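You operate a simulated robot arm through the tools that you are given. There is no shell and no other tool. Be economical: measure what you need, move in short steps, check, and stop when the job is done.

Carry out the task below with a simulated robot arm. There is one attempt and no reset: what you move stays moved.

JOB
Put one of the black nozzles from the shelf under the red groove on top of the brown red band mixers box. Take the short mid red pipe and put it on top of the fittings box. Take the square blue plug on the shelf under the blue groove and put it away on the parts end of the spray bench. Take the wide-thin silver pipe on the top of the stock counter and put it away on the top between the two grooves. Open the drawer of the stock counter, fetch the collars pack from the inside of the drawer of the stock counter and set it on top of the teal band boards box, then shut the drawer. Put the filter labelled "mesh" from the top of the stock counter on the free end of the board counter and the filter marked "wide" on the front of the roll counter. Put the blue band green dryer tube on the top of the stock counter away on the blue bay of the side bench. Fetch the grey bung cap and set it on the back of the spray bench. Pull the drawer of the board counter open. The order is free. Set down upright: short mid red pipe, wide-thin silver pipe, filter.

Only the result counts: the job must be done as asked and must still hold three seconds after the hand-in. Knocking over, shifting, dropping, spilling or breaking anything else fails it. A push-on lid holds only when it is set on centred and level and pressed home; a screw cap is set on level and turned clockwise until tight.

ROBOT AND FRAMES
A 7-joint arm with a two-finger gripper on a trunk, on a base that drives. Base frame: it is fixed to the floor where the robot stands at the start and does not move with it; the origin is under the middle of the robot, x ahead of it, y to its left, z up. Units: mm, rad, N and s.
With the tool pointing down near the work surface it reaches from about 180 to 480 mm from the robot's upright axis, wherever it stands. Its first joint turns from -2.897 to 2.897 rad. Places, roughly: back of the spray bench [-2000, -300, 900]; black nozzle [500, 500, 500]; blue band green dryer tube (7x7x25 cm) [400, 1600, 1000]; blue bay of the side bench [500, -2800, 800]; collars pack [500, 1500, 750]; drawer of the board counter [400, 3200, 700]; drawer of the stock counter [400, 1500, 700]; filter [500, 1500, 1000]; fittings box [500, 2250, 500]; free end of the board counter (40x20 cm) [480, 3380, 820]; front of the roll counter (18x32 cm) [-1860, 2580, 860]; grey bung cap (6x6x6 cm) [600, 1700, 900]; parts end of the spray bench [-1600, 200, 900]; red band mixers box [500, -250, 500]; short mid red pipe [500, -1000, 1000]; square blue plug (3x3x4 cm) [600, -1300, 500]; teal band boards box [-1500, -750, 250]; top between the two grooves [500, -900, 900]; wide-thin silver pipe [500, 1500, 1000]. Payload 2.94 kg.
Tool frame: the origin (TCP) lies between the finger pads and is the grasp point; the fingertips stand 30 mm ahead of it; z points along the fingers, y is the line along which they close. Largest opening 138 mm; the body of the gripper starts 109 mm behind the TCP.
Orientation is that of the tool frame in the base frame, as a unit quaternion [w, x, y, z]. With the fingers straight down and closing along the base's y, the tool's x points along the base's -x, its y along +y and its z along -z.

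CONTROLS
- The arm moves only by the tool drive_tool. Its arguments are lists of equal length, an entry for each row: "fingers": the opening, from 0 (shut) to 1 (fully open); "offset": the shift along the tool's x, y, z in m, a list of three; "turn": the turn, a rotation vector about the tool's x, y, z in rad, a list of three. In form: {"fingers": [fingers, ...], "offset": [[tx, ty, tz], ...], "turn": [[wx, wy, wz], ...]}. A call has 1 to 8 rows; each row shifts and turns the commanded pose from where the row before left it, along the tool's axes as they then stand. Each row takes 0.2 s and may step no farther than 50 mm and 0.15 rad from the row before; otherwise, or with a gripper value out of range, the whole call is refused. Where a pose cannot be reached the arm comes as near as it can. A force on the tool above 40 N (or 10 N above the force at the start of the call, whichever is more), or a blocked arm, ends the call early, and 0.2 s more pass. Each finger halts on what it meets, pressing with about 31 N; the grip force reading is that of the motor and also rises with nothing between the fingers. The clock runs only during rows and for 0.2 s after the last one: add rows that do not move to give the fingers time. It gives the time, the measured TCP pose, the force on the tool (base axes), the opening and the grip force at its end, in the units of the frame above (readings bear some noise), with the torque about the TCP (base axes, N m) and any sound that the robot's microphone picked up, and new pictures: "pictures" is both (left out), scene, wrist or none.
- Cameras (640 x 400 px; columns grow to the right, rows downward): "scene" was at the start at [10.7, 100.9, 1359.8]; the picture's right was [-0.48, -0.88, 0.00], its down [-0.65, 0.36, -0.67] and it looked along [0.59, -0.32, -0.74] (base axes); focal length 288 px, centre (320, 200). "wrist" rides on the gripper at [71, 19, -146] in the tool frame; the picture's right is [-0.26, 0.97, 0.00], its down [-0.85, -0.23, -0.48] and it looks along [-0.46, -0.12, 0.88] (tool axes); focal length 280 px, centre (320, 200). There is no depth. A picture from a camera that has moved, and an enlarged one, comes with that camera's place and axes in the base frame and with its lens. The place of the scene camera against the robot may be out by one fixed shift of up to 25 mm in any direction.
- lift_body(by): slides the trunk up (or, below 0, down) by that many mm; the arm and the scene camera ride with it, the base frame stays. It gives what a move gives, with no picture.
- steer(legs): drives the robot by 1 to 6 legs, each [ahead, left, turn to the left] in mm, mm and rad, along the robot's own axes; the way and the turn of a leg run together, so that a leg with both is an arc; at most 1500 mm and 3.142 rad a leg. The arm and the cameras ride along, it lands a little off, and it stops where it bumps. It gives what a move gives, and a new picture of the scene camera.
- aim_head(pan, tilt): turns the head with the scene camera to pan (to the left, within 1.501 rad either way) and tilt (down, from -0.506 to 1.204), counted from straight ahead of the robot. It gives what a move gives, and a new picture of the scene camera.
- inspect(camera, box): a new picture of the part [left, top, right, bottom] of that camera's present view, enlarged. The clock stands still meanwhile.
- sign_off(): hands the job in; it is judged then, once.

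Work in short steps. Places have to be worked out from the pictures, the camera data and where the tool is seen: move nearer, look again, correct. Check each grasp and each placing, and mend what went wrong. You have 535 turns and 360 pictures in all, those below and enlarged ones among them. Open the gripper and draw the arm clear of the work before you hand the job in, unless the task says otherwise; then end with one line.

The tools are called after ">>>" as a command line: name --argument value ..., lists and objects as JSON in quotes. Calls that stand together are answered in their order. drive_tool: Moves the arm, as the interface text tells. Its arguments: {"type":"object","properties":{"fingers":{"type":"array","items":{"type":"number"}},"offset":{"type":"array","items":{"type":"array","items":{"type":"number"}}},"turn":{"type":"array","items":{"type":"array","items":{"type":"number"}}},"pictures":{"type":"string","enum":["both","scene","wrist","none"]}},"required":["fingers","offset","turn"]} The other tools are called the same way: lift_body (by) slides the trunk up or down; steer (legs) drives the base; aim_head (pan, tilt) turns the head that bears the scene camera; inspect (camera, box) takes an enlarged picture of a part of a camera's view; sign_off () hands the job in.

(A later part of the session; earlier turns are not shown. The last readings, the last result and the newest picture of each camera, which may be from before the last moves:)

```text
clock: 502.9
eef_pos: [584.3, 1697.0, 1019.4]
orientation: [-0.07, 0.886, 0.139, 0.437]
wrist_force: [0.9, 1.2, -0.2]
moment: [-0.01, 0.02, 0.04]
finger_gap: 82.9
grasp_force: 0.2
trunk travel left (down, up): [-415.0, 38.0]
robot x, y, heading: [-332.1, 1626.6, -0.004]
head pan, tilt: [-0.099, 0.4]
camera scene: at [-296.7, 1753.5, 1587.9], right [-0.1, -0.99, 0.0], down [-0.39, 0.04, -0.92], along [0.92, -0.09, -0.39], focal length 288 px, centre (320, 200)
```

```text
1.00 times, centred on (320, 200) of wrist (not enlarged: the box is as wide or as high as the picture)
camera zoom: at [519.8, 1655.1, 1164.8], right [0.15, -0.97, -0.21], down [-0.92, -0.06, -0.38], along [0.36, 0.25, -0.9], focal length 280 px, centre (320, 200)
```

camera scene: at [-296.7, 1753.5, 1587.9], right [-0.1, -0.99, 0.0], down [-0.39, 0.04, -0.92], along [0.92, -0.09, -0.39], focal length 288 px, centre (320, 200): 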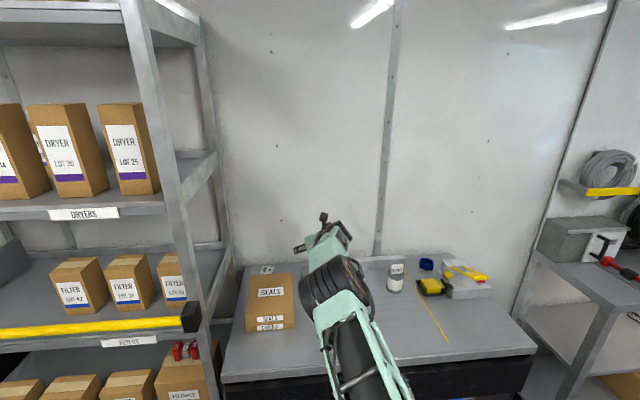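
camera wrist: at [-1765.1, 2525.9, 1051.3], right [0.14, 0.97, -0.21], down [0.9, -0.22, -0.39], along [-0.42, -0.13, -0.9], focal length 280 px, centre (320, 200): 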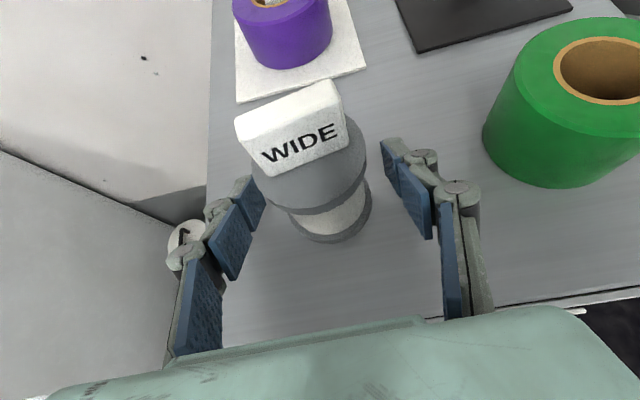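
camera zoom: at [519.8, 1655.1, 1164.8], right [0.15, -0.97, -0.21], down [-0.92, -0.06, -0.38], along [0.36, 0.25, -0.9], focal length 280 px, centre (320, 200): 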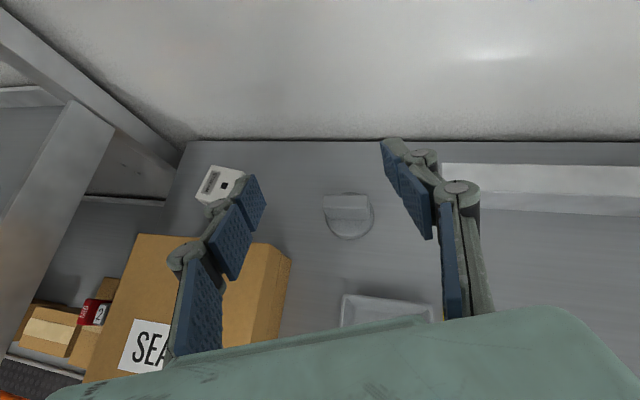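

>>> drive_tool --fingers '[0.53, 0.53]' --offset '[[0, -0.003, 0], [0, 0, 0]]' --turn '[[0, 0, 0], [0, 0, 0]]' --pictures "none"

>>> steer --legs '[[31, 0, 0]]'

>>> lift_body --by -85

>>> inspect --camera "wrist" --box '[0, 0, 640, 400]'

```text
clock: 503.5
eef_pos: [583.7, 1698.8, 1020.9]
orientation: [-0.07, 0.886, 0.139, 0.437]
wrist_force: [0.1, 0.4, -0.2]
moment: [0.02, -0.01, -0.01]
finger_gap: 73.4
grasp_force: 0.1
trunk travel left (down, up): [-415.0, 38.0]
robot x, y, heading: [-335.5, 1623.0, 0.002]
head pan, tilt: [-0.099, 0.4]
```

```text
clock: 504.3
eef_pos: [613.7, 1700.1, 1020.1]
orientation: [-0.07, 0.885, 0.14, 0.438]
wrist_force: [0.5, 0.3, -0.1]
moment: [0.02, -0.01, 0.03]
finger_gap: 73.2
grasp_force: 0.1
trunk travel left (down, up): [-415.0, 38.0]
robot x, y, heading: [-303.1, 1622.6, -0.003]
head pan, tilt: [-0.099, 0.4]
camera scene: at [-266.8, 1753.4, 1587.9], right [-0.1, -0.99, 0.0], down [-0.39, 0.04, -0.92], along [0.92, -0.09, -0.39], focal length 288 px, centre (320, 200)
```

scene: 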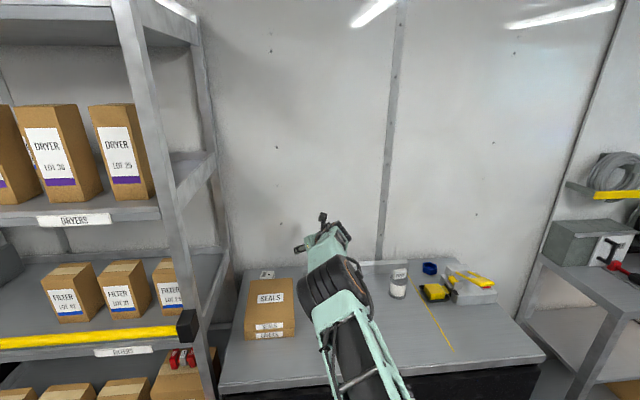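

```text
clock: 505.5
eef_pos: [613.4, 1701.2, 935.0]
orientation: [-0.07, 0.886, 0.14, 0.437]
wrist_force: [0.0, -0.1, -1.1]
moment: [0.02, 0.0, -0.03]
finger_gap: 73.0
grasp_force: 0.0
trunk travel left (down, up): [-330.0, 123.0]
robot x, y, heading: [-296.6, 1622.7, 0.001]
head pan, tilt: [-0.099, 0.4]
```

```text
1.00 times, centred on (320, 200) of wrist (not enlarged: the box is as wide or as high as the picture)
camera zoom: at [548.3, 1657.9, 1080.3], right [0.15, -0.97, -0.21], down [-0.92, -0.06, -0.39], along [0.36, 0.25, -0.9], focal length 280 px, centre (320, 200)
```

zoom: 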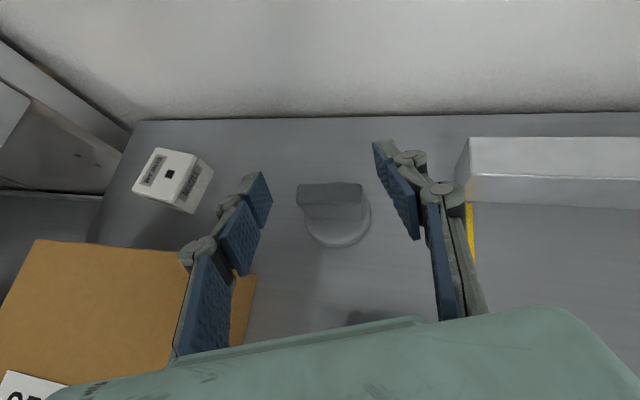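

>>> drive_tool --fingers '[0.53, 0.53]' --offset '[[0, 0.004, 0], [0, 0, 0]]' --turn '[[0, 0, 0], [0, 0, 0]]' --pictures "none"

>>> lift_body --by -43

>>> inspect --camera "wrist" --box '[0, 0, 640, 400]'

```text
clock: 506.1
eef_pos: [614.1, 1695.2, 935.6]
orientation: [-0.07, 0.886, 0.14, 0.437]
wrist_force: [-0.2, -0.4, -0.2]
moment: [-0.01, 0.0, -0.01]
finger_gap: 73.1
grasp_force: 0.0
trunk travel left (down, up): [-330.0, 123.0]
robot x, y, heading: [-301.7, 1622.3, -0.002]
head pan, tilt: [-0.099, 0.4]
```

```text
clock: 507.0
eef_pos: [613.6, 1696.5, 892.3]
orientation: [-0.071, 0.885, 0.139, 0.438]
wrist_force: [-0.4, 1.2, 0.3]
moment: [0.01, 0.02, 0.0]
finger_gap: 73.0
grasp_force: 0.0
trunk travel left (down, up): [-287.0, 166.0]
robot x, y, heading: [-302.6, 1623.6, -0.009]
head pan, tilt: [-0.099, 0.4]
```

```text
1.00 times, centred on (320, 200) of wrist (not enlarged: the box is as wide or as high as the picture)
camera zoom: at [549.5, 1653.9, 1037.2], right [0.15, -0.97, -0.21], down [-0.92, -0.06, -0.39], along [0.36, 0.25, -0.9], focal length 280 px, centre (320, 200)
```

zoom: 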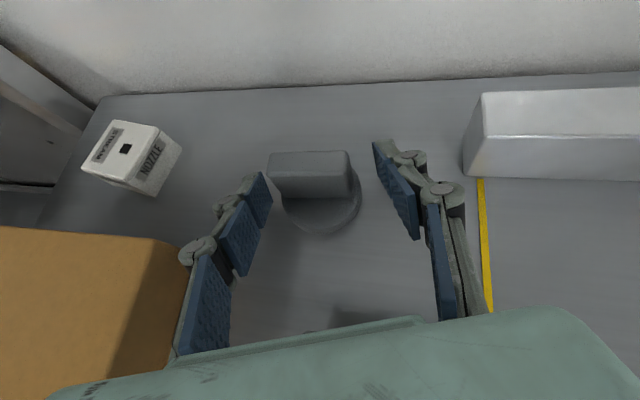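

>>> drive_tool --fingers '[0.4, 0.3, 0.2, 0, 0]' --offset '[[0, 0, 0], [0, 0, 0], [0, 0, 0], [0, 0, 0], [0, 0, 0]]' --turn '[[0, 0, 0], [0, 0, 0], [0, 0, 0], [0, 0, 0], [0, 0, 0]]' --pictures "wrist"

```text
clock: 508.2
eef_pos: [613.6, 1695.5, 893.6]
orientation: [-0.07, 0.886, 0.14, 0.437]
wrist_force: [1.1, -0.4, 1.1]
moment: [0.0, -0.03, 0.02]
finger_gap: 51.8
grasp_force: 31.1
trunk travel left (down, up): [-287.0, 166.0]
robot x, y, heading: [-302.7, 1619.9, -0.002]
head pan, tilt: [-0.099, 0.4]
camera wrist: at [549.6, 1654.0, 1037.3], right [0.15, -0.97, -0.21], down [-0.92, -0.06, -0.39], along [0.36, 0.25, -0.9], focal length 280 px, centre (320, 200)
```

wrist: 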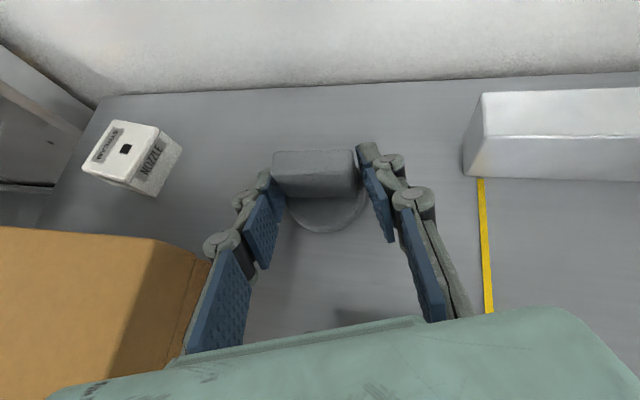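

Cap gripped. Lift, back out, retract for the turn.

>>> lift_body --by 150

>>> steer --legs '[[-330, 0, 0]]'

>>> drive_tool --fingers '[0, 0, 0, 0, 0, 0, 0, 0]' --offset '[[0, 0, 0], [0, 0, 0], [-0.029, 0, -0.038], [-0.029, 0, -0.038], [-0.029, 0, -0.038], [-0.029, 0, -0.038], [-0.029, 0, -0.038], [-0.029, 0, -0.038]]' --turn '[[-0.119, 0, 0.09], [-0.119, 0, 0.09], [0, 0, 0], [0, 0, 0], [0, 0, 0], [0, 0, 0], [0, 0, 0], [0, 0, 0]]' --pictures "wrist"

```text
clock: 509.9
eef_pos: [613.8, 1696.0, 1041.7]
orientation: [-0.07, 0.886, 0.139, 0.438]
wrist_force: [-0.5, -0.4, -0.6]
moment: [0.02, 0.02, 0.0]
finger_gap: 52.0
grasp_force: 31.2
trunk travel left (down, up): [-437.0, 16.0]
robot x, y, heading: [-300.3, 1623.7, -0.002]
head pan, tilt: [-0.099, 0.4]
```

```text
clock: 512.1
eef_pos: [283.7, 1697.4, 1042.2]
orientation: [-0.07, 0.886, 0.14, 0.437]
wrist_force: [0.2, -0.4, -0.2]
moment: [0.02, -0.02, 0.03]
finger_gap: 51.9
grasp_force: 30.8
trunk travel left (down, up): [-437.0, 16.0]
robot x, y, heading: [-631.6, 1623.6, 0.001]
head pan, tilt: [-0.099, 0.4]
camera scene: at [-598.4, 1753.7, 1609.9], right [-0.1, -1.0, 0.0], down [-0.39, 0.04, -0.92], along [0.92, -0.09, -0.39], focal length 288 px, centre (320, 200)
```

scene: 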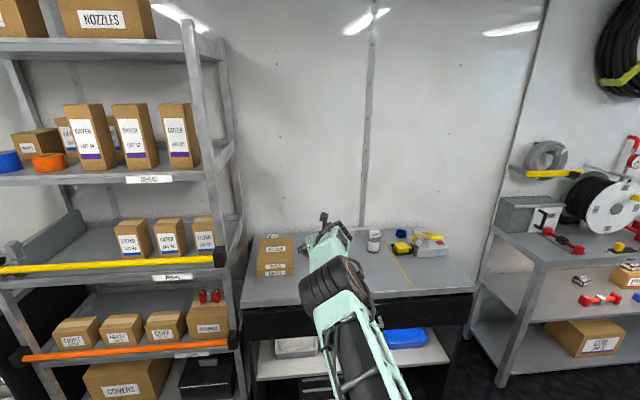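

```text
clock: 513.9
eef_pos: [0.5, 1692.3, 1043.8]
orientation: [-0.004, 0.896, 0.007, 0.444]
wrist_force: [-0.3, 0.0, -0.8]
moment: [0.01, 0.01, 0.01]
finger_gap: 51.9
grasp_force: 31.2
trunk travel left (down, up): [-437.0, 16.0]
robot x, y, heading: [-635.1, 1621.1, 0.001]
head pan, tilt: [-0.099, 0.4]
camera wrist: at [-73.8, 1671.2, 1187.7], right [-0.14, -0.97, -0.21], down [-0.9, 0.22, -0.39], along [0.42, 0.13, -0.9], focal length 280 px, centre (320, 200)
```

wrist: 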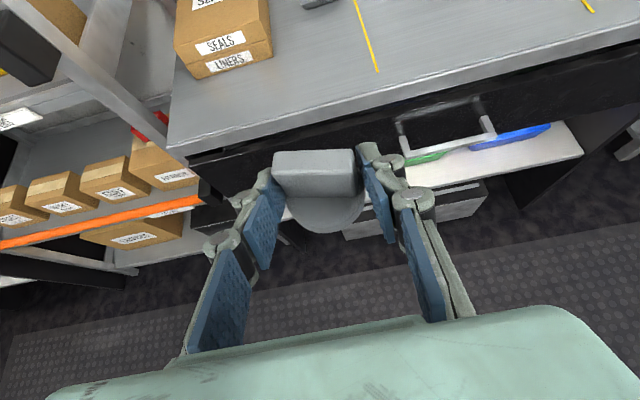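

>>> steer --legs '[[70, 0, 0], [0, 0, 3.14], [0, 1400, 0], [0, 440, 0]]'

>>> aim_head --pan 0.0 --tilt 0.6

```text
clock: 538.0
eef_pos: [-1317.1, -236.1, 1041.8]
orientation: [-0.443, 0.011, 0.896, 0.005]
wrist_force: [0.0, -0.3, -0.5]
moment: [0.03, 0.01, 0.02]
finger_gap: 51.9
grasp_force: 31.1
trunk travel left (down, up): [-437.0, 16.0]
robot x, y, heading: [-679.2, -193.0, 3.097]
head pan, tilt: [-0.099, 0.4]
camera scene: at [-677.7, -315.5, 1609.9], right [0.14, 0.99, 0.0], down [0.39, -0.06, -0.92], along [-0.91, 0.13, -0.39], focal length 288 px, centre (320, 200)
```

scene: 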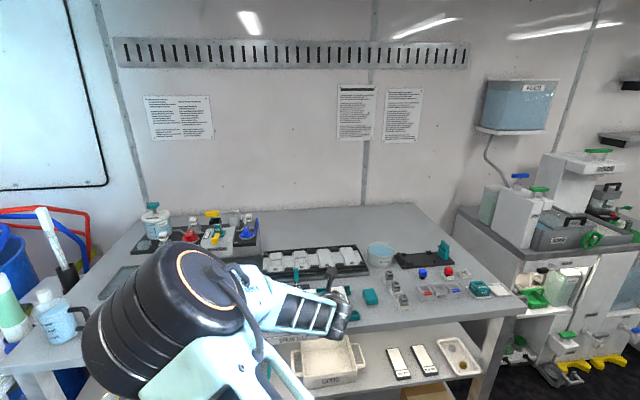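

```text
clock: 538.7
eef_pos: [-1316.1, -234.7, 1043.0]
orientation: [-0.442, 0.012, 0.897, 0.006]
wrist_force: [-0.5, -0.1, -0.6]
moment: [0.01, -0.01, 0.01]
finger_gap: 51.9
grasp_force: 30.8
trunk travel left (down, up): [-437.0, 16.0]
robot x, y, heading: [-682.7, -192.2, 3.097]
head pan, tilt: [0.0, 0.6]
camera scene: at [-674.3, -324.7, 1591.7], right [0.04, 1.0, 0.0], down [0.56, -0.02, -0.83], along [-0.82, 0.04, -0.56], focal length 288 px, centre (320, 200)
```

scene: 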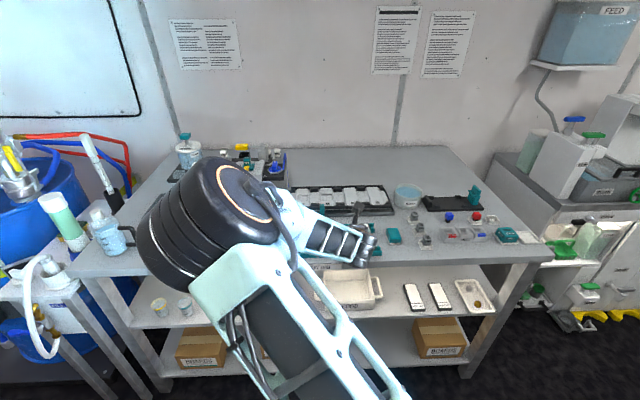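

The free area behind the sample rack around (-2000,-300) is visible. I'll correct heading and approach.

>>> steer --legs '[[0, 30, 0.044], [330, 0, 0]]'

>>> inspect --camera "wrist" --box '[0, 0, 640, 400]'

```text
clock: 541.5
eef_pos: [-1648.9, -294.9, 1043.5]
orientation: [-0.443, -0.009, 0.896, -0.005]
wrist_force: [-0.1, 0.2, -0.5]
moment: [0.01, 0.02, 0.02]
finger_gap: 51.8
grasp_force: 31.2
trunk travel left (down, up): [-437.0, 16.0]
robot x, y, heading: [-1015.8, -227.7, -3.137]
head pan, tilt: [0.0, 0.6]
camera scene: at [-1003.4, -356.5, 1591.6], right [0.0, 1.0, 0.0], down [0.57, 0.0, -0.82], along [-0.82, 0.0, -0.57], focal length 288 px, centre (320, 200)
```

scene: 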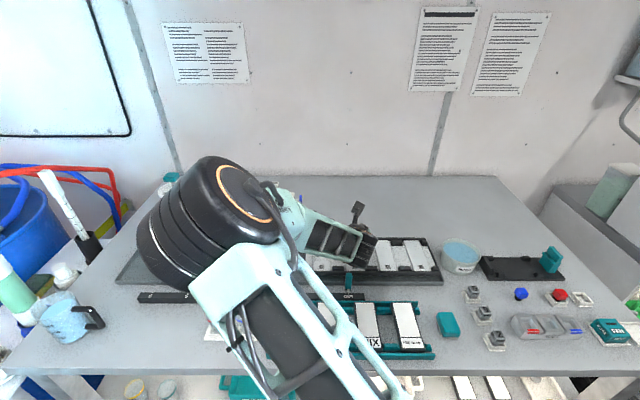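

```text
1.00 times, centred on (320, 200) of wrist (not enlarged: the box is as wide or as high as the picture)
camera zoom: at [-1577.6, -276.0, 1186.8], right [0.14, 0.97, -0.21], down [0.9, -0.21, -0.38], along [-0.42, -0.13, -0.9], focal length 280 px, centre (320, 200)
```

zoom: 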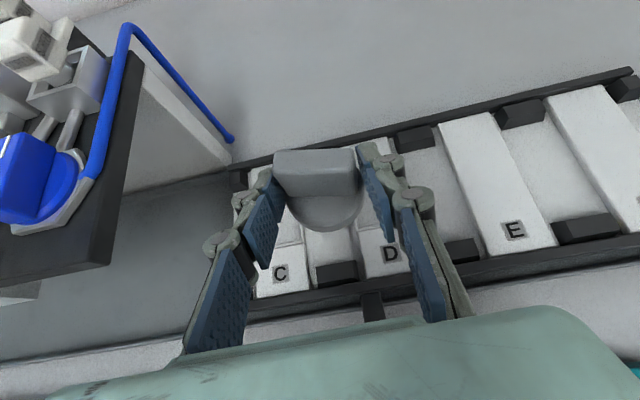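

>>> drive_tool --fingers '[0, 0, 0, 0, 0]' --offset '[[0.028, 0, 0.0365], [0.028, 0, 0.0365], [0.028, 0, 0.0365], [0.028, 0, 0.0365], [0, 0, 0]]' --turn '[[0, 0, 0], [0, 0, 0], [0, 0, 0], [0, 0, 0], [0, 0, 0]]' --pictures "both"

```text
clock: 542.7
eef_pos: [-1834.5, -300.7, 1041.0]
orientation: [-0.443, -0.009, 0.897, -0.005]
wrist_force: [-0.1, 0.2, 0.0]
moment: [-0.01, -0.02, -0.01]
finger_gap: 51.7
grasp_force: 31.1
trunk travel left (down, up): [-437.0, 16.0]
robot x, y, heading: [-1015.6, -225.7, -3.137]
head pan, tilt: [0.0, 0.6]
camera scene: at [-1002.8, -356.7, 1591.7], right [0.0, 1.0, 0.0], down [0.56, 0.0, -0.83], along [-0.83, 0.0, -0.56], focal length 288 px, centre (320, 200)
camera wrist: at [-1762.1, -280.0, 1184.3], right [0.14, 0.97, -0.21], down [0.9, -0.21, -0.39], along [-0.42, -0.13, -0.9], focal length 280 px, centre (320, 200)
```

scene: 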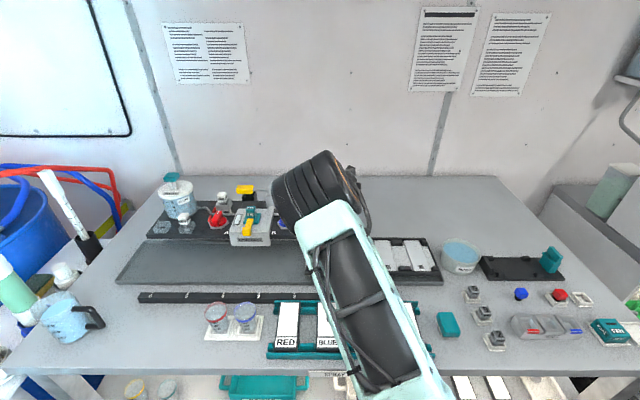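
wrist: 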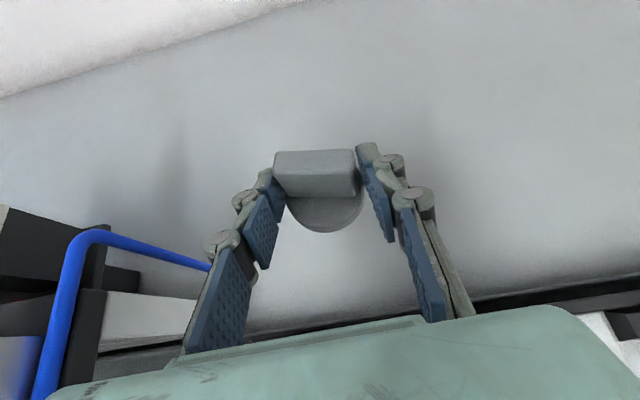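

>>> drive_tool --fingers '[0, 0, 0, 0]' --offset '[[0.024, -0.005, 0.032], [0.024, -0.005, 0.032], [0.02, 0, 0.026], [0, 0, 0]]' --turn '[[0, 0, 0], [0, 0, 0], [0, 0, 0], [0, 0, 0]]' --pictures "none"

>>> steer --legs '[[15, 0, 0]]'

>>> lift_body --by -90

>>> inspect --camera "wrist" --box '[0, 0, 640, 400]'

```text
clock: 543.7
eef_pos: [-1945.4, -311.5, 1040.7]
orientation: [-0.442, -0.009, 0.897, -0.003]
wrist_force: [0.5, -0.6, -0.2]
moment: [0.01, 0.0, 0.01]
finger_gap: 51.8
grasp_force: 31.3
trunk travel left (down, up): [-437.0, 16.0]
robot x, y, heading: [-1015.6, -223.8, -3.137]
head pan, tilt: [0.0, 0.6]
```

```text
clock: 544.5
eef_pos: [-1962.0, -310.4, 1040.6]
orientation: [-0.442, -0.009, 0.897, -0.005]
wrist_force: [0.3, 0.1, -1.4]
moment: [0.03, -0.01, 0.01]
finger_gap: 51.6
grasp_force: 30.7
trunk travel left (down, up): [-437.0, 16.0]
robot x, y, heading: [-1029.8, -226.6, -3.136]
head pan, tilt: [0.0, 0.6]
camera scene: at [-1018.7, -356.6, 1591.6], right [0.0, 1.0, 0.0], down [0.57, 0.0, -0.82], along [-0.82, 0.0, -0.57], focal length 288 px, centre (320, 200)
```

scene: 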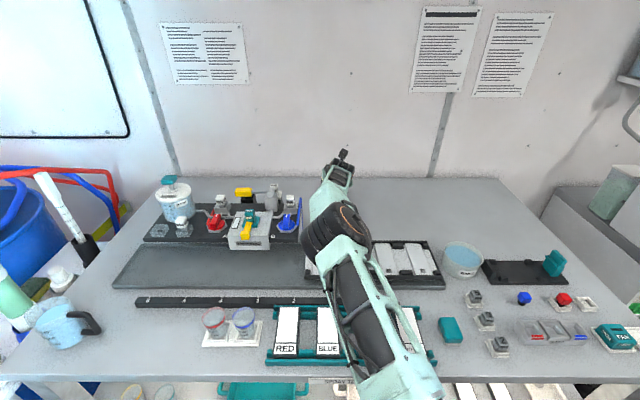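

```text
clock: 545.7
eef_pos: [-1961.6, -310.7, 952.0]
orientation: [-0.443, -0.009, 0.896, -0.005]
wrist_force: [-0.8, 0.7, -1.3]
moment: [-0.01, -0.05, 0.0]
finger_gap: 51.8
grasp_force: 30.8
trunk travel left (down, up): [-347.0, 106.0]
robot x, y, heading: [-1033.7, -224.8, -3.135]
head pan, tilt: [0.0, 0.6]
```

```text
1.00 times, centred on (320, 200) of wrist (not enlarged: the box is as wide or as high as the picture)
camera zoom: at [-1889.6, -291.4, 1095.8], right [0.14, 0.97, -0.21], down [0.9, -0.21, -0.39], along [-0.42, -0.13, -0.9], focal length 280 px, centre (320, 200)
```

zoom: 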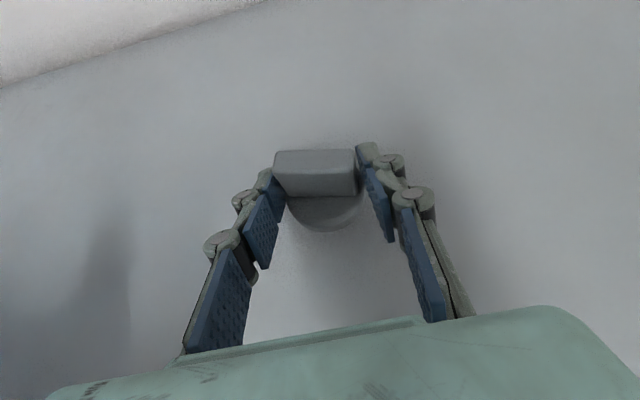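

>>> lift_body --by -13

>>> lift_body --by -5

>>> lift_body --by -3

```text
clock: 546.3
eef_pos: [-1961.3, -310.8, 938.7]
orientation: [-0.443, -0.009, 0.896, -0.004]
wrist_force: [-0.8, -0.2, -1.1]
moment: [0.0, -0.03, -0.01]
finger_gap: 51.8
grasp_force: 31.3
trunk travel left (down, up): [-334.0, 119.0]
robot x, y, heading: [-1032.8, -223.5, -3.137]
head pan, tilt: [0.0, 0.6]
```

```text
clock: 546.9
eef_pos: [-1961.3, -312.8, 934.6]
orientation: [-0.444, -0.008, 0.896, -0.004]
wrist_force: [-1.5, 0.2, 2.7]
moment: [0.08, 0.11, 0.03]
finger_gap: 51.8
grasp_force: 31.6
trunk travel left (down, up): [-329.0, 124.0]
robot x, y, heading: [-1029.5, -225.0, -3.139]
head pan, tilt: [0.0, 0.6]
```

```text
clock: 547.4
eef_pos: [-1960.8, -311.0, 934.9]
orientation: [-0.446, -0.01, 0.895, -0.005]
wrist_force: [-3.4, -0.2, 11.8]
moment: [0.25, 0.21, 0.08]
finger_gap: 52.2
grasp_force: 31.1
trunk travel left (down, up): [-326.0, 127.0]
robot x, y, heading: [-1031.8, -223.1, -3.14]
head pan, tilt: [0.0, 0.6]
```

>>> drive_tool --fingers '[0.42, 0.5, 0.55, 0.55]' --offset '[[0, 0, 0], [0, 0, 0], [0, 0, 0], [0, 0, 0]]' --turn '[[0, 0, 0], [0, 0, 0], [0, 0, 0], [0, 0, 0]]' --pictures "wrist"

>>> lift_body --by 110

>>> inspect --camera "wrist" --box '[0, 0, 640, 400]'

```text
clock: 548.4
eef_pos: [-1961.0, -310.0, 930.9]
orientation: [-0.443, -0.009, 0.897, -0.004]
wrist_force: [0.1, 0.3, 0.9]
moment: [0.02, -0.01, -0.03]
finger_gap: 75.7
grasp_force: 0.1
trunk travel left (down, up): [-326.0, 127.0]
robot x, y, heading: [-1030.6, -225.6, -3.138]
head pan, tilt: [0.0, 0.6]
camera wrist: at [-1889.6, -291.4, 1074.5], right [0.14, 0.97, -0.21], down [0.9, -0.21, -0.38], along [-0.42, -0.13, -0.9], focal length 280 px, centre (320, 200)
```

wrist: 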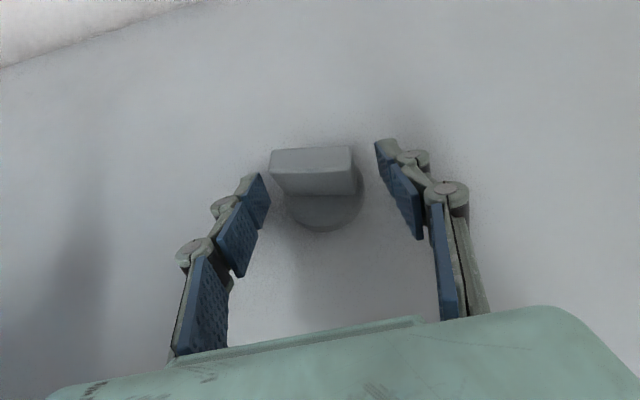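

```text
clock: 549.8
eef_pos: [-1960.8, -311.5, 1040.3]
orientation: [-0.444, -0.009, 0.896, -0.005]
wrist_force: [-0.7, -0.5, -1.2]
moment: [-0.05, 0.0, 0.0]
finger_gap: 75.8
grasp_force: 0.2
trunk travel left (down, up): [-436.0, 17.0]
robot x, y, heading: [-1028.3, -226.8, -3.138]
head pan, tilt: [0.0, 0.6]
```

```text
1.00 times, centred on (320, 200) of wrist (not enlarged: the box is as wide or as high as the picture)
camera zoom: at [-1889.7, -291.5, 1184.4], right [0.14, 0.97, -0.21], down [0.9, -0.21, -0.38], along [-0.42, -0.13, -0.9], focal length 280 px, centre (320, 200)
```

zoom: 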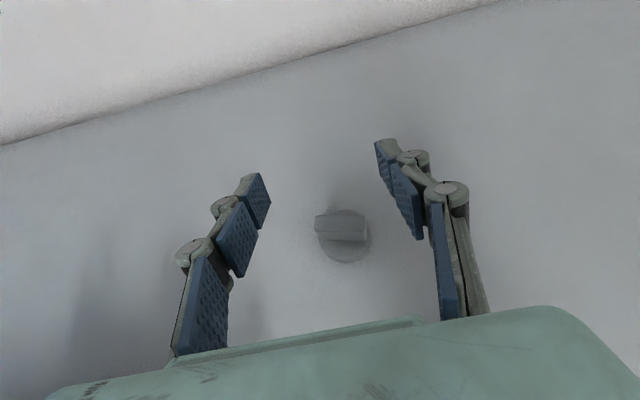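

Cap is set on the spray bench's back. I'll back out, retract, and look at the boards boxes on the lower shelf before fetching the collars.

>>> steer --legs '[[-480, 0, 0]]'

>>> drive_tool --fingers '[0.6, 0.6, 0.6, 0.6, 0.6, 0.6, 0.6, 0.6]' --offset '[[-0.029, 0, -0.038], [-0.029, 0, -0.038], [-0.029, 0, -0.038], [-0.029, 0, -0.038], [-0.029, 0, -0.038], [-0.029, 0, -0.038], [-0.029, 0, -0.038], [0, 0, 0]]' --turn '[[0, 0, 0], [0, 0, 0], [0, 0, 0], [0, 0, 0], [0, 0, 0], [0, 0, 0], [0, 0, 0], [0, 0, 0]]' --pictures "none"

>>> aim_head --pan 0.4 --tilt 0.8

```text
clock: 552.6
eef_pos: [-1486.2, -301.1, 1039.8]
orientation: [-0.443, -0.002, 0.897, -0.001]
wrist_force: [0.7, 0.7, 0.5]
moment: [0.03, 0.01, -0.04]
finger_gap: 75.7
grasp_force: 0.2
trunk travel left (down, up): [-436.0, 17.0]
robot x, y, heading: [-555.8, -223.5, 3.132]
head pan, tilt: [0.0, 0.6]
camera scene: at [-543.4, -357.9, 1590.7], right [0.01, 1.0, 0.0], down [0.56, -0.01, -0.83], along [-0.83, 0.01, -0.56], focal length 288 px, centre (320, 200)
```

scene: 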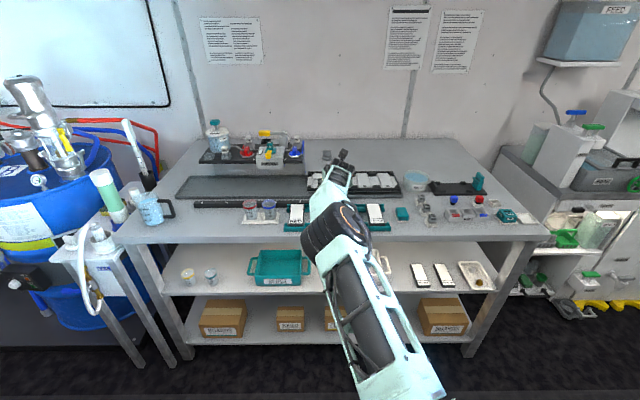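

```text
clock: 554.4
eef_pos: [-1150.5, -302.4, 1043.4]
orientation: [-0.443, -0.003, 0.897, -0.002]
wrist_force: [0.7, -0.1, -0.5]
moment: [0.03, 0.01, 0.01]
finger_gap: 82.7
grasp_force: 0.1
trunk travel left (down, up): [-436.0, 17.0]
robot x, y, heading: [-555.2, -227.7, 3.132]
head pan, tilt: [0.0, 0.6]
```

```text
clock: 555.3
eef_pos: [-1149.4, -303.3, 1043.2]
orientation: [-0.443, -0.003, 0.897, -0.001]
wrist_force: [-0.3, -0.2, 0.9]
moment: [0.01, 0.0, 0.02]
finger_gap: 82.8
grasp_force: 0.1
trunk travel left (down, up): [-436.0, 17.0]
robot x, y, heading: [-556.1, -228.5, 3.133]
head pan, tilt: [0.4, 0.799]
camera scene: at [-530.0, -389.3, 1573.8], right [-0.38, 0.93, 0.0], down [0.66, 0.27, -0.7], along [-0.65, -0.26, -0.72], focal length 288 px, centre (320, 200)
```

scene: 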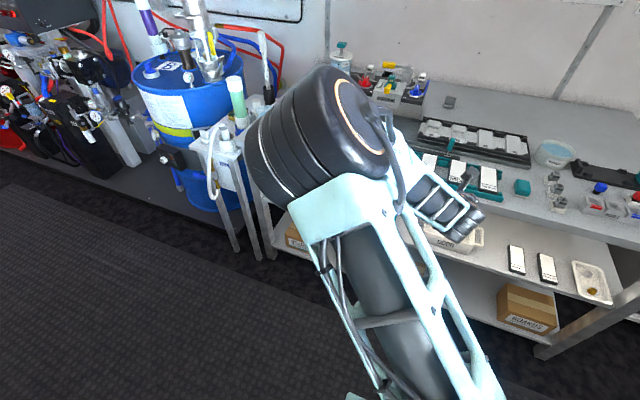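

Now the stock counter drawer. Turn and drive there.

>>> steer --legs '[[0, 0, -3.135], [0, 1450, 0], [0, 180, 0]]'

>>> inspect --camera "wrist" --box '[0, 0, 640, 400]'

>>> lift_body --by -150

>>> inspect --camera "wrist" --box '[0, 0, 640, 400]'

```text
clock: 577.6
eef_pos: [291.7, 1373.6, 1043.1]
orientation: [0.027, 0.895, -0.056, 0.442]
wrist_force: [-0.7, 0.7, 0.5]
moment: [-0.02, 0.03, -0.02]
finger_gap: 82.9
grasp_force: 0.1
trunk travel left (down, up): [-436.0, 17.0]
robot x, y, heading: [-308.6, 1378.3, -0.141]
head pan, tilt: [0.4, 0.799]
camera scene: at [-268.5, 1545.7, 1573.8], right [0.26, -0.97, 0.0], down [-0.69, -0.18, -0.7], along [0.67, 0.18, -0.72], focal length 288 px, centre (320, 200)
```

scene: 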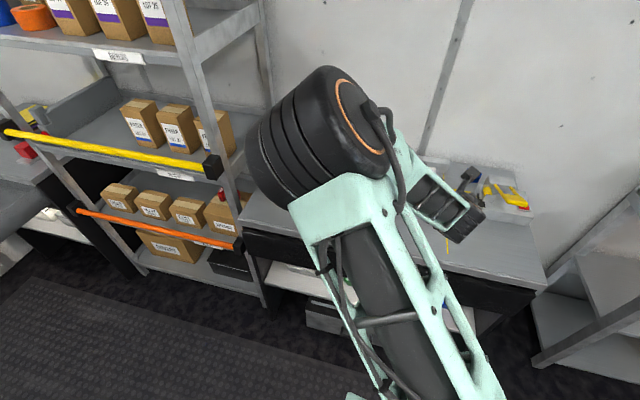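

```text
1.00 times, centred on (320, 200) of wrist (not enlarged: the box is as wide or as high as the picture)
camera zoom: at [216.3, 1363.0, 1187.9], right [-0.28, -0.94, -0.21], down [-0.86, 0.34, -0.38], along [0.43, 0.07, -0.9], focal length 280 px, centre (320, 200)
```

zoom: 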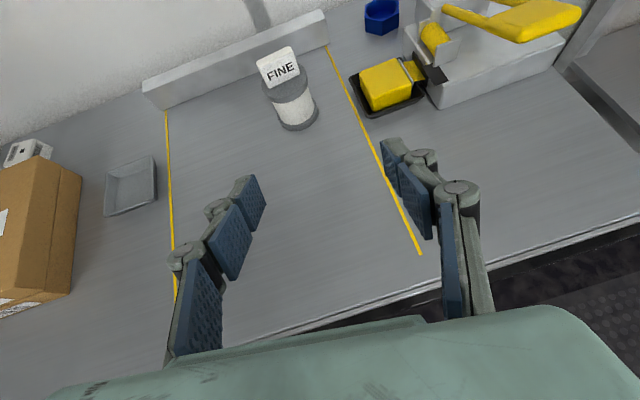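

```text
clock: 579.4
eef_pos: [291.3, 1373.6, 894.8]
orientation: [0.027, 0.895, -0.055, 0.442]
wrist_force: [0.1, 0.6, -0.1]
moment: [0.0, 0.02, 0.01]
finger_gap: 83.0
grasp_force: 0.0
trunk travel left (down, up): [-286.0, 167.0]
robot x, y, heading: [-309.0, 1375.5, -0.138]
head pan, tilt: [0.4, 0.799]
```

```text
1.00 times, centred on (320, 200) of wrist (not enlarged: the box is as wide or as high as the picture)
camera zoom: at [216.3, 1362.8, 1038.0], right [-0.28, -0.94, -0.21], down [-0.86, 0.34, -0.38], along [0.43, 0.07, -0.9], focal length 280 px, centre (320, 200)
```

zoom: 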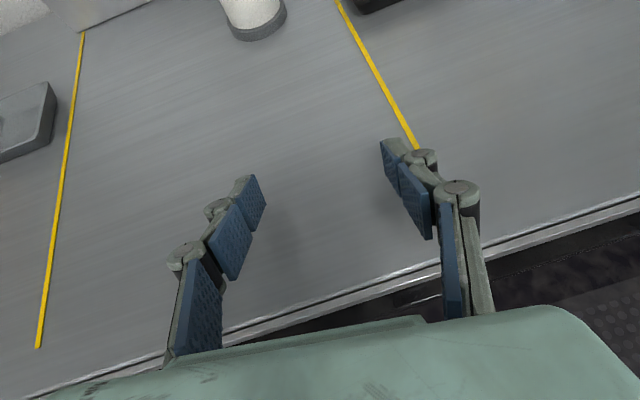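

Heading ended up off (-0.14) and the tool is above the counter. Raise, back away and correct heading.

>>> lift_body --by 60

>>> steer --legs '[[-350, 0, 0], [0, 0, 0.139]]'

>>> inspect --camera "wrist" --box '[0, 0, 640, 400]'

```text
clock: 580.4
eef_pos: [292.6, 1374.0, 952.8]
orientation: [0.028, 0.895, -0.056, 0.442]
wrist_force: [0.0, 0.6, 0.5]
moment: [-0.01, -0.03, 0.01]
finger_gap: 82.8
grasp_force: 0.1
trunk travel left (down, up): [-346.0, 107.0]
robot x, y, heading: [-310.7, 1378.3, -0.141]
head pan, tilt: [0.4, 0.799]
```

```text
clock: 583.3
eef_pos: [-61.1, 1505.8, 953.5]
orientation: [-0.003, 0.897, 0.006, 0.443]
wrist_force: [-0.4, -0.2, 0.1]
moment: [-0.02, -0.02, -0.01]
finger_gap: 82.6
grasp_force: 0.1
trunk travel left (down, up): [-346.0, 107.0]
robot x, y, heading: [-652.8, 1426.8, -0.004]
head pan, tilt: [0.4, 0.799]
camera scene: at [-638.7, 1595.4, 1483.8], right [0.39, -0.92, 0.0], down [-0.66, -0.28, -0.7], along [0.64, 0.27, -0.72], focal length 288 px, centre (320, 200)
```

scene: 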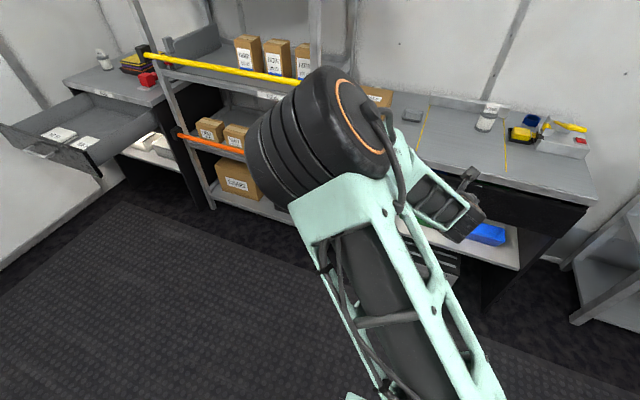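

```text
1.00 times, centred on (320, 200) of wrist (not enlarged: the box is as wide or as high as the picture)
camera zoom: at [-134.3, 1483.7, 1097.9], right [-0.15, -0.97, -0.21], down [-0.9, 0.22, -0.38], along [0.42, 0.13, -0.9], focal length 280 px, centre (320, 200)
```

zoom: 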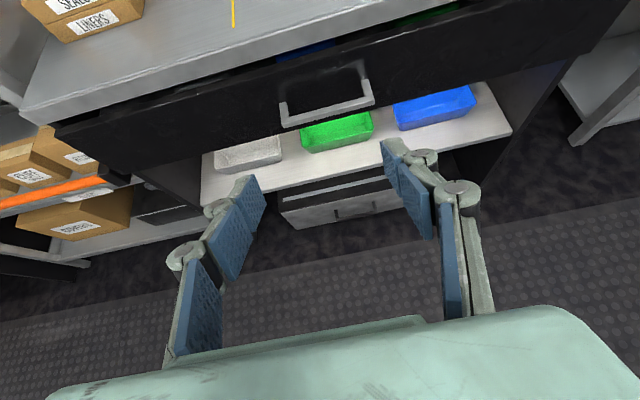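

The handle bar is near (187,1499,734), similar to the other drawer. Steepen the tool and close the fingers for hooking.

>>> drive_tool --fingers '[0.3, 0, 0, 0, 0, 0, 0]' --offset '[[0, 0.003, 0], [0, 0.003, 0], [0, 0, 0], [0, 0, 0], [0, 0, 0], [0, 0, 0], [0, 0, 0]]' --turn '[[0, -0.145, 0], [0, -0.145, 0], [0, -0.145, 0], [0, -0.145, 0], [0, -0.145, 0], [0, 0, 0], [0, 0, 0]]' --pictures "none"

>>> steer --legs '[[190, 0, 0]]'

>>> inspect --camera "wrist" --box '[0, 0, 640, 400]'

```text
clock: 584.9
eef_pos: [-60.6, 1500.8, 954.0]
orientation: [0.0, 0.995, 0.007, 0.096]
wrist_force: [0.0, -0.4, -0.4]
moment: [0.03, 0.0, 0.02]
finger_gap: 0.0
grasp_force: 28.7
trunk travel left (down, up): [-346.0, 107.0]
robot x, y, heading: [-657.1, 1427.1, -0.0]
head pan, tilt: [0.4, 0.799]
```

```text
clock: 586.4
eef_pos: [127.1, 1504.0, 952.8]
orientation: [-0.001, 0.995, 0.011, 0.096]
wrist_force: [0.4, 0.7, 0.0]
moment: [-0.01, -0.02, -0.04]
finger_gap: 0.1
grasp_force: 27.9
trunk travel left (down, up): [-346.0, 107.0]
robot x, y, heading: [-471.4, 1421.5, 0.003]
head pan, tilt: [0.4, 0.799]
camera scene: at [-451.9, 1595.4, 1483.8], right [0.39, -0.92, 0.0], down [-0.66, -0.28, -0.7], along [0.64, 0.27, -0.72], focal length 288 px, centre (320, 200)
```

scene: 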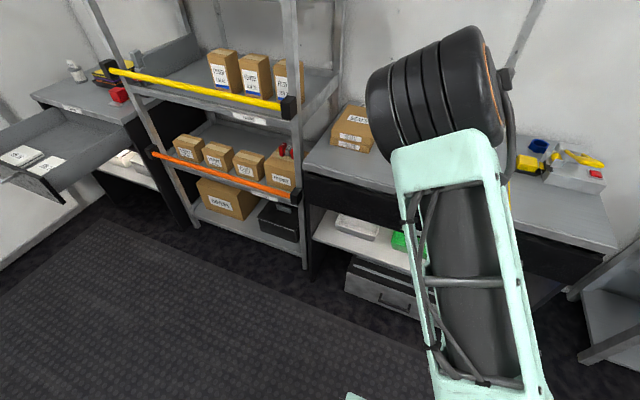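

```text
1.00 times, centred on (320, 200) of wrist (not enlarged: the box is as wide or as high as the picture)
camera zoom: at [167.6, 1484.3, 1109.2], right [-0.24, -0.97, -0.05], down [-0.93, 0.21, 0.31], along [-0.29, 0.12, -0.95], focal length 280 px, centre (320, 200)
```

zoom: 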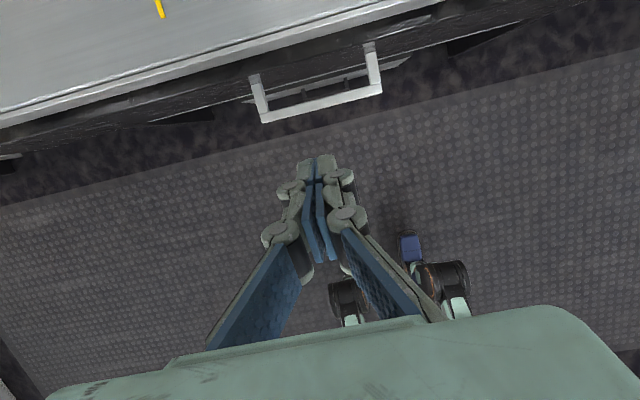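

>>> lift_body --by -147

>>> steer --legs '[[70, 0, 0]]'

>>> inspect --camera "wrist" --box '[0, 0, 640, 400]'

```text
clock: 588.1
eef_pos: [125.7, 1503.4, 806.1]
orientation: [-0.001, 0.995, 0.011, 0.096]
wrist_force: [-0.2, 0.1, -0.6]
moment: [0.02, 0.02, 0.03]
finger_gap: 0.0
grasp_force: 28.7
trunk travel left (down, up): [-199.0, 254.0]
robot x, y, heading: [-468.5, 1423.2, 0.007]
head pan, tilt: [0.4, 0.799]
```

```text
clock: 589.1
eef_pos: [194.2, 1504.8, 806.0]
orientation: [-0.001, 0.995, 0.011, 0.095]
wrist_force: [-1.0, -0.9, 0.3]
moment: [-0.01, 0.01, -0.01]
finger_gap: 0.0
grasp_force: 28.1
trunk travel left (down, up): [-199.0, 254.0]
robot x, y, heading: [-402.8, 1419.9, 0.005]
head pan, tilt: [0.4, 0.799]
camera scene: at [-383.8, 1595.7, 1336.8], right [0.39, -0.92, 0.0], down [-0.66, -0.28, -0.7], along [0.64, 0.27, -0.72], focal length 288 px, centre (320, 200)
```

scene: 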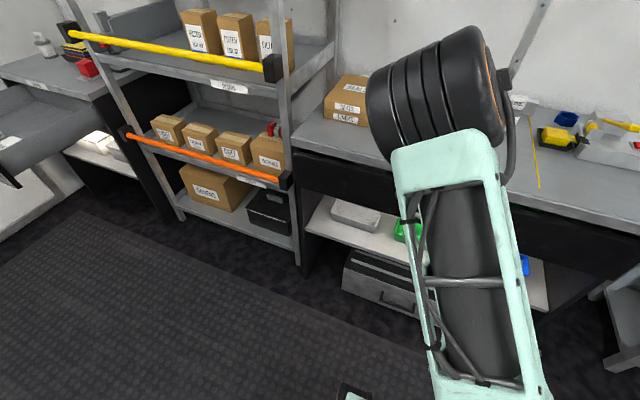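

```text
1.00 times, centred on (320, 200) of wrist (not enlarged: the box is as wide or as high as the picture)
camera zoom: at [235.8, 1485.1, 962.5], right [-0.24, -0.97, -0.05], down [-0.93, 0.21, 0.3], along [-0.29, 0.12, -0.95], focal length 280 px, centre (320, 200)
```

zoom: 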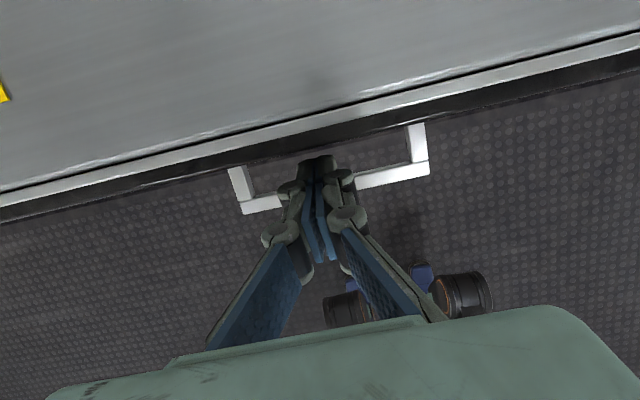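

>>> drive_tool --fingers '[0, 0]' --offset '[[0.004, 0, 0.001], [0, 0, 0]]' --turn '[[0, 0, 0], [0, 0, 0]]' --pictures "none"

>>> lift_body --by -26

>>> lift_body --by -26

>>> steer --legs '[[-60, 0, 0]]'

>>> inspect --camera "wrist" --box '[0, 0, 640, 400]'

```text
clock: 589.7
eef_pos: [200.0, 1504.4, 807.0]
orientation: [-0.001, 0.995, 0.011, 0.096]
wrist_force: [-0.5, 0.3, -0.5]
moment: [0.02, -0.01, -0.02]
finger_gap: 0.1
grasp_force: 28.4
trunk travel left (down, up): [-199.0, 254.0]
robot x, y, heading: [-399.7, 1426.3, -0.0]
head pan, tilt: [0.4, 0.799]
```

```text
clock: 590.5
eef_pos: [198.3, 1505.3, 780.0]
orientation: [-0.002, 0.995, 0.011, 0.095]
wrist_force: [-0.3, -0.2, -0.4]
moment: [0.05, 0.0, 0.0]
finger_gap: 0.0
grasp_force: 28.3
trunk travel left (down, up): [-173.0, 280.0]
robot x, y, heading: [-396.2, 1427.8, 0.001]
head pan, tilt: [0.4, 0.799]
```

```text
clock: 591.2
eef_pos: [199.0, 1504.9, 753.2]
orientation: [-0.001, 0.995, 0.011, 0.096]
wrist_force: [0.6, 0.4, -0.2]
moment: [0.02, 0.0, 0.01]
finger_gap: 0.0
grasp_force: 28.1
trunk travel left (down, up): [-147.0, 306.0]
robot x, y, heading: [-396.1, 1424.5, 0.002]
head pan, tilt: [0.4, 0.799]
```

```text
clock: 592.1
eef_pos: [137.4, 1505.6, 754.7]
orientation: [-0.001, 0.995, 0.01, 0.095]
wrist_force: [-0.5, -0.4, 0.3]
moment: [0.01, -0.03, 0.03]
finger_gap: 0.1
grasp_force: 28.2
trunk travel left (down, up): [-147.0, 306.0]
robot x, y, heading: [-462.0, 1425.8, 0.006]
head pan, tilt: [0.4, 0.799]
camera scene: at [-444.7, 1595.5, 1284.8], right [0.39, -0.92, 0.0], down [-0.66, -0.28, -0.7], along [0.64, 0.27, -0.72], focal length 288 px, centre (320, 200)
```

scene: 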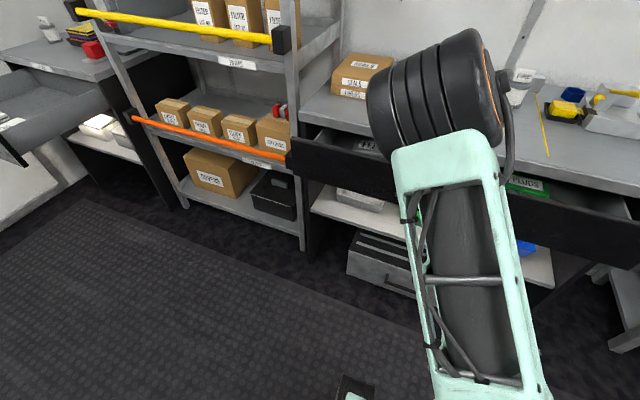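

```text
1.00 times, centred on (320, 200) of wrist (not enlarged: the box is as wide or as high as the picture)
camera zoom: at [179.3, 1484.4, 910.1], right [-0.24, -0.97, -0.05], down [-0.93, 0.21, 0.3], along [-0.28, 0.12, -0.95], focal length 280 px, centre (320, 200)
```

zoom: 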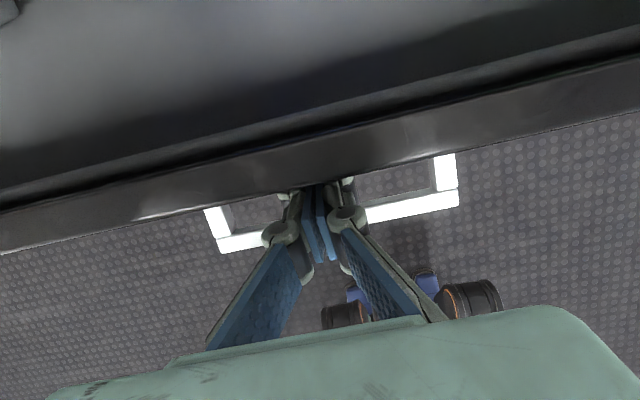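

Drawer opening. Pull another 270 mm.

>>> steer --legs '[[-270, 0, 0]]'

>>> lift_body --by 90

>>> steer --legs '[[-60, 0, 0]]'

>>> lift_body --by 150

>>> inspect --camera "wrist" --box '[0, 0, 640, 400]'

```text
clock: 594.1
eef_pos: [-143.3, 1504.8, 753.5]
orientation: [-0.001, 0.995, 0.012, 0.096]
wrist_force: [-0.1, 0.1, 0.5]
moment: [-0.05, 0.03, -0.03]
finger_gap: 0.0
grasp_force: 28.7
trunk travel left (down, up): [-147.0, 306.0]
robot x, y, heading: [-739.1, 1423.5, 0.01]
head pan, tilt: [0.4, 0.799]
camera scene: at [-725.5, 1593.8, 1284.8], right [0.4, -0.92, 0.0], down [-0.66, -0.28, -0.7], along [0.64, 0.28, -0.72], focal length 288 px, centre (320, 200)
```

scene: 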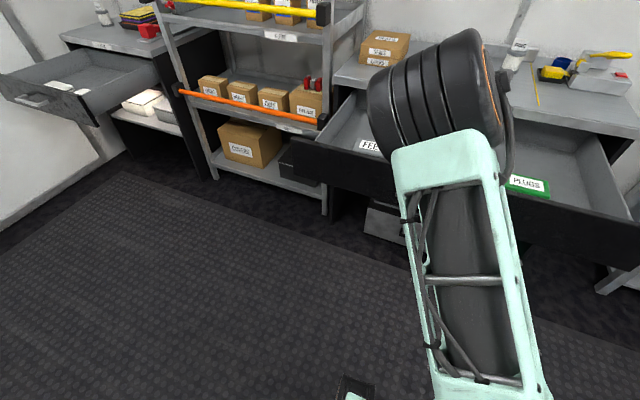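

```text
clock: 595.4
eef_pos: [-141.1, 1505.5, 844.0]
orientation: [-0.002, 0.995, 0.012, 0.095]
wrist_force: [0.4, -0.3, 1.4]
moment: [-0.05, 0.03, 0.0]
finger_gap: 0.1
grasp_force: 28.7
trunk travel left (down, up): [-237.0, 216.0]
robot x, y, heading: [-743.8, 1425.4, 0.01]
head pan, tilt: [0.4, 0.799]
```

```text
clock: 596.3
eef_pos: [-201.9, 1505.0, 844.0]
orientation: [-0.001, 0.995, 0.013, 0.095]
wrist_force: [-0.1, -0.7, 0.2]
moment: [0.01, 0.01, 0.03]
finger_gap: 0.0
grasp_force: 28.3
trunk travel left (down, up): [-237.0, 216.0]
robot x, y, heading: [-797.7, 1425.1, 0.007]
head pan, tilt: [0.4, 0.799]
camera scene: at [-784.4, 1593.2, 1374.8], right [0.4, -0.92, 0.0], down [-0.66, -0.29, -0.7], along [0.64, 0.28, -0.72], focal length 288 px, centre (320, 200)
```

scene: 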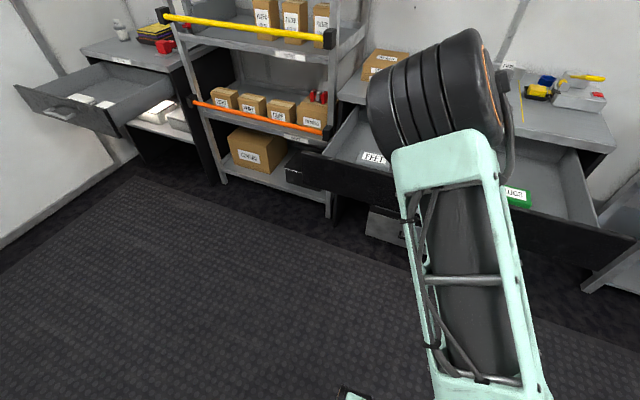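

```text
clock: 598.1
eef_pos: [-202.1, 1506.3, 994.2]
orientation: [-0.002, 0.995, 0.013, 0.096]
wrist_force: [0.0, -0.1, 1.0]
moment: [0.0, -0.01, 0.0]
finger_gap: 0.0
grasp_force: 28.0
trunk travel left (down, up): [-387.0, 66.0]
robot x, y, heading: [-800.1, 1421.5, 0.008]
head pan, tilt: [0.4, 0.799]
```

```text
1.00 times, centred on (320, 200) of wrist (not enlarged: the box is as wide or as high as the picture)
camera zoom: at [-159.8, 1486.0, 1149.9], right [-0.23, -0.97, -0.05], down [-0.93, 0.21, 0.31], along [-0.29, 0.12, -0.95], focal length 280 px, centre (320, 200)
```

zoom: 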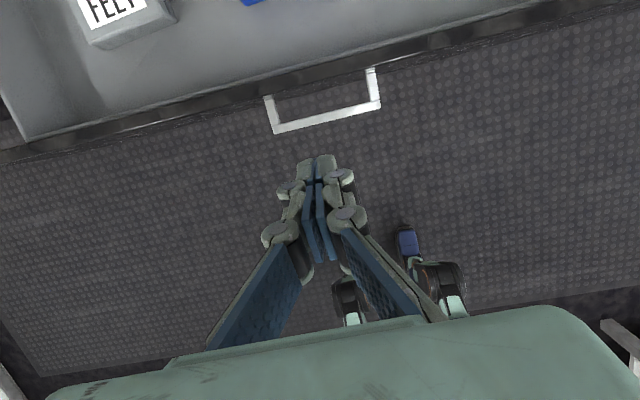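

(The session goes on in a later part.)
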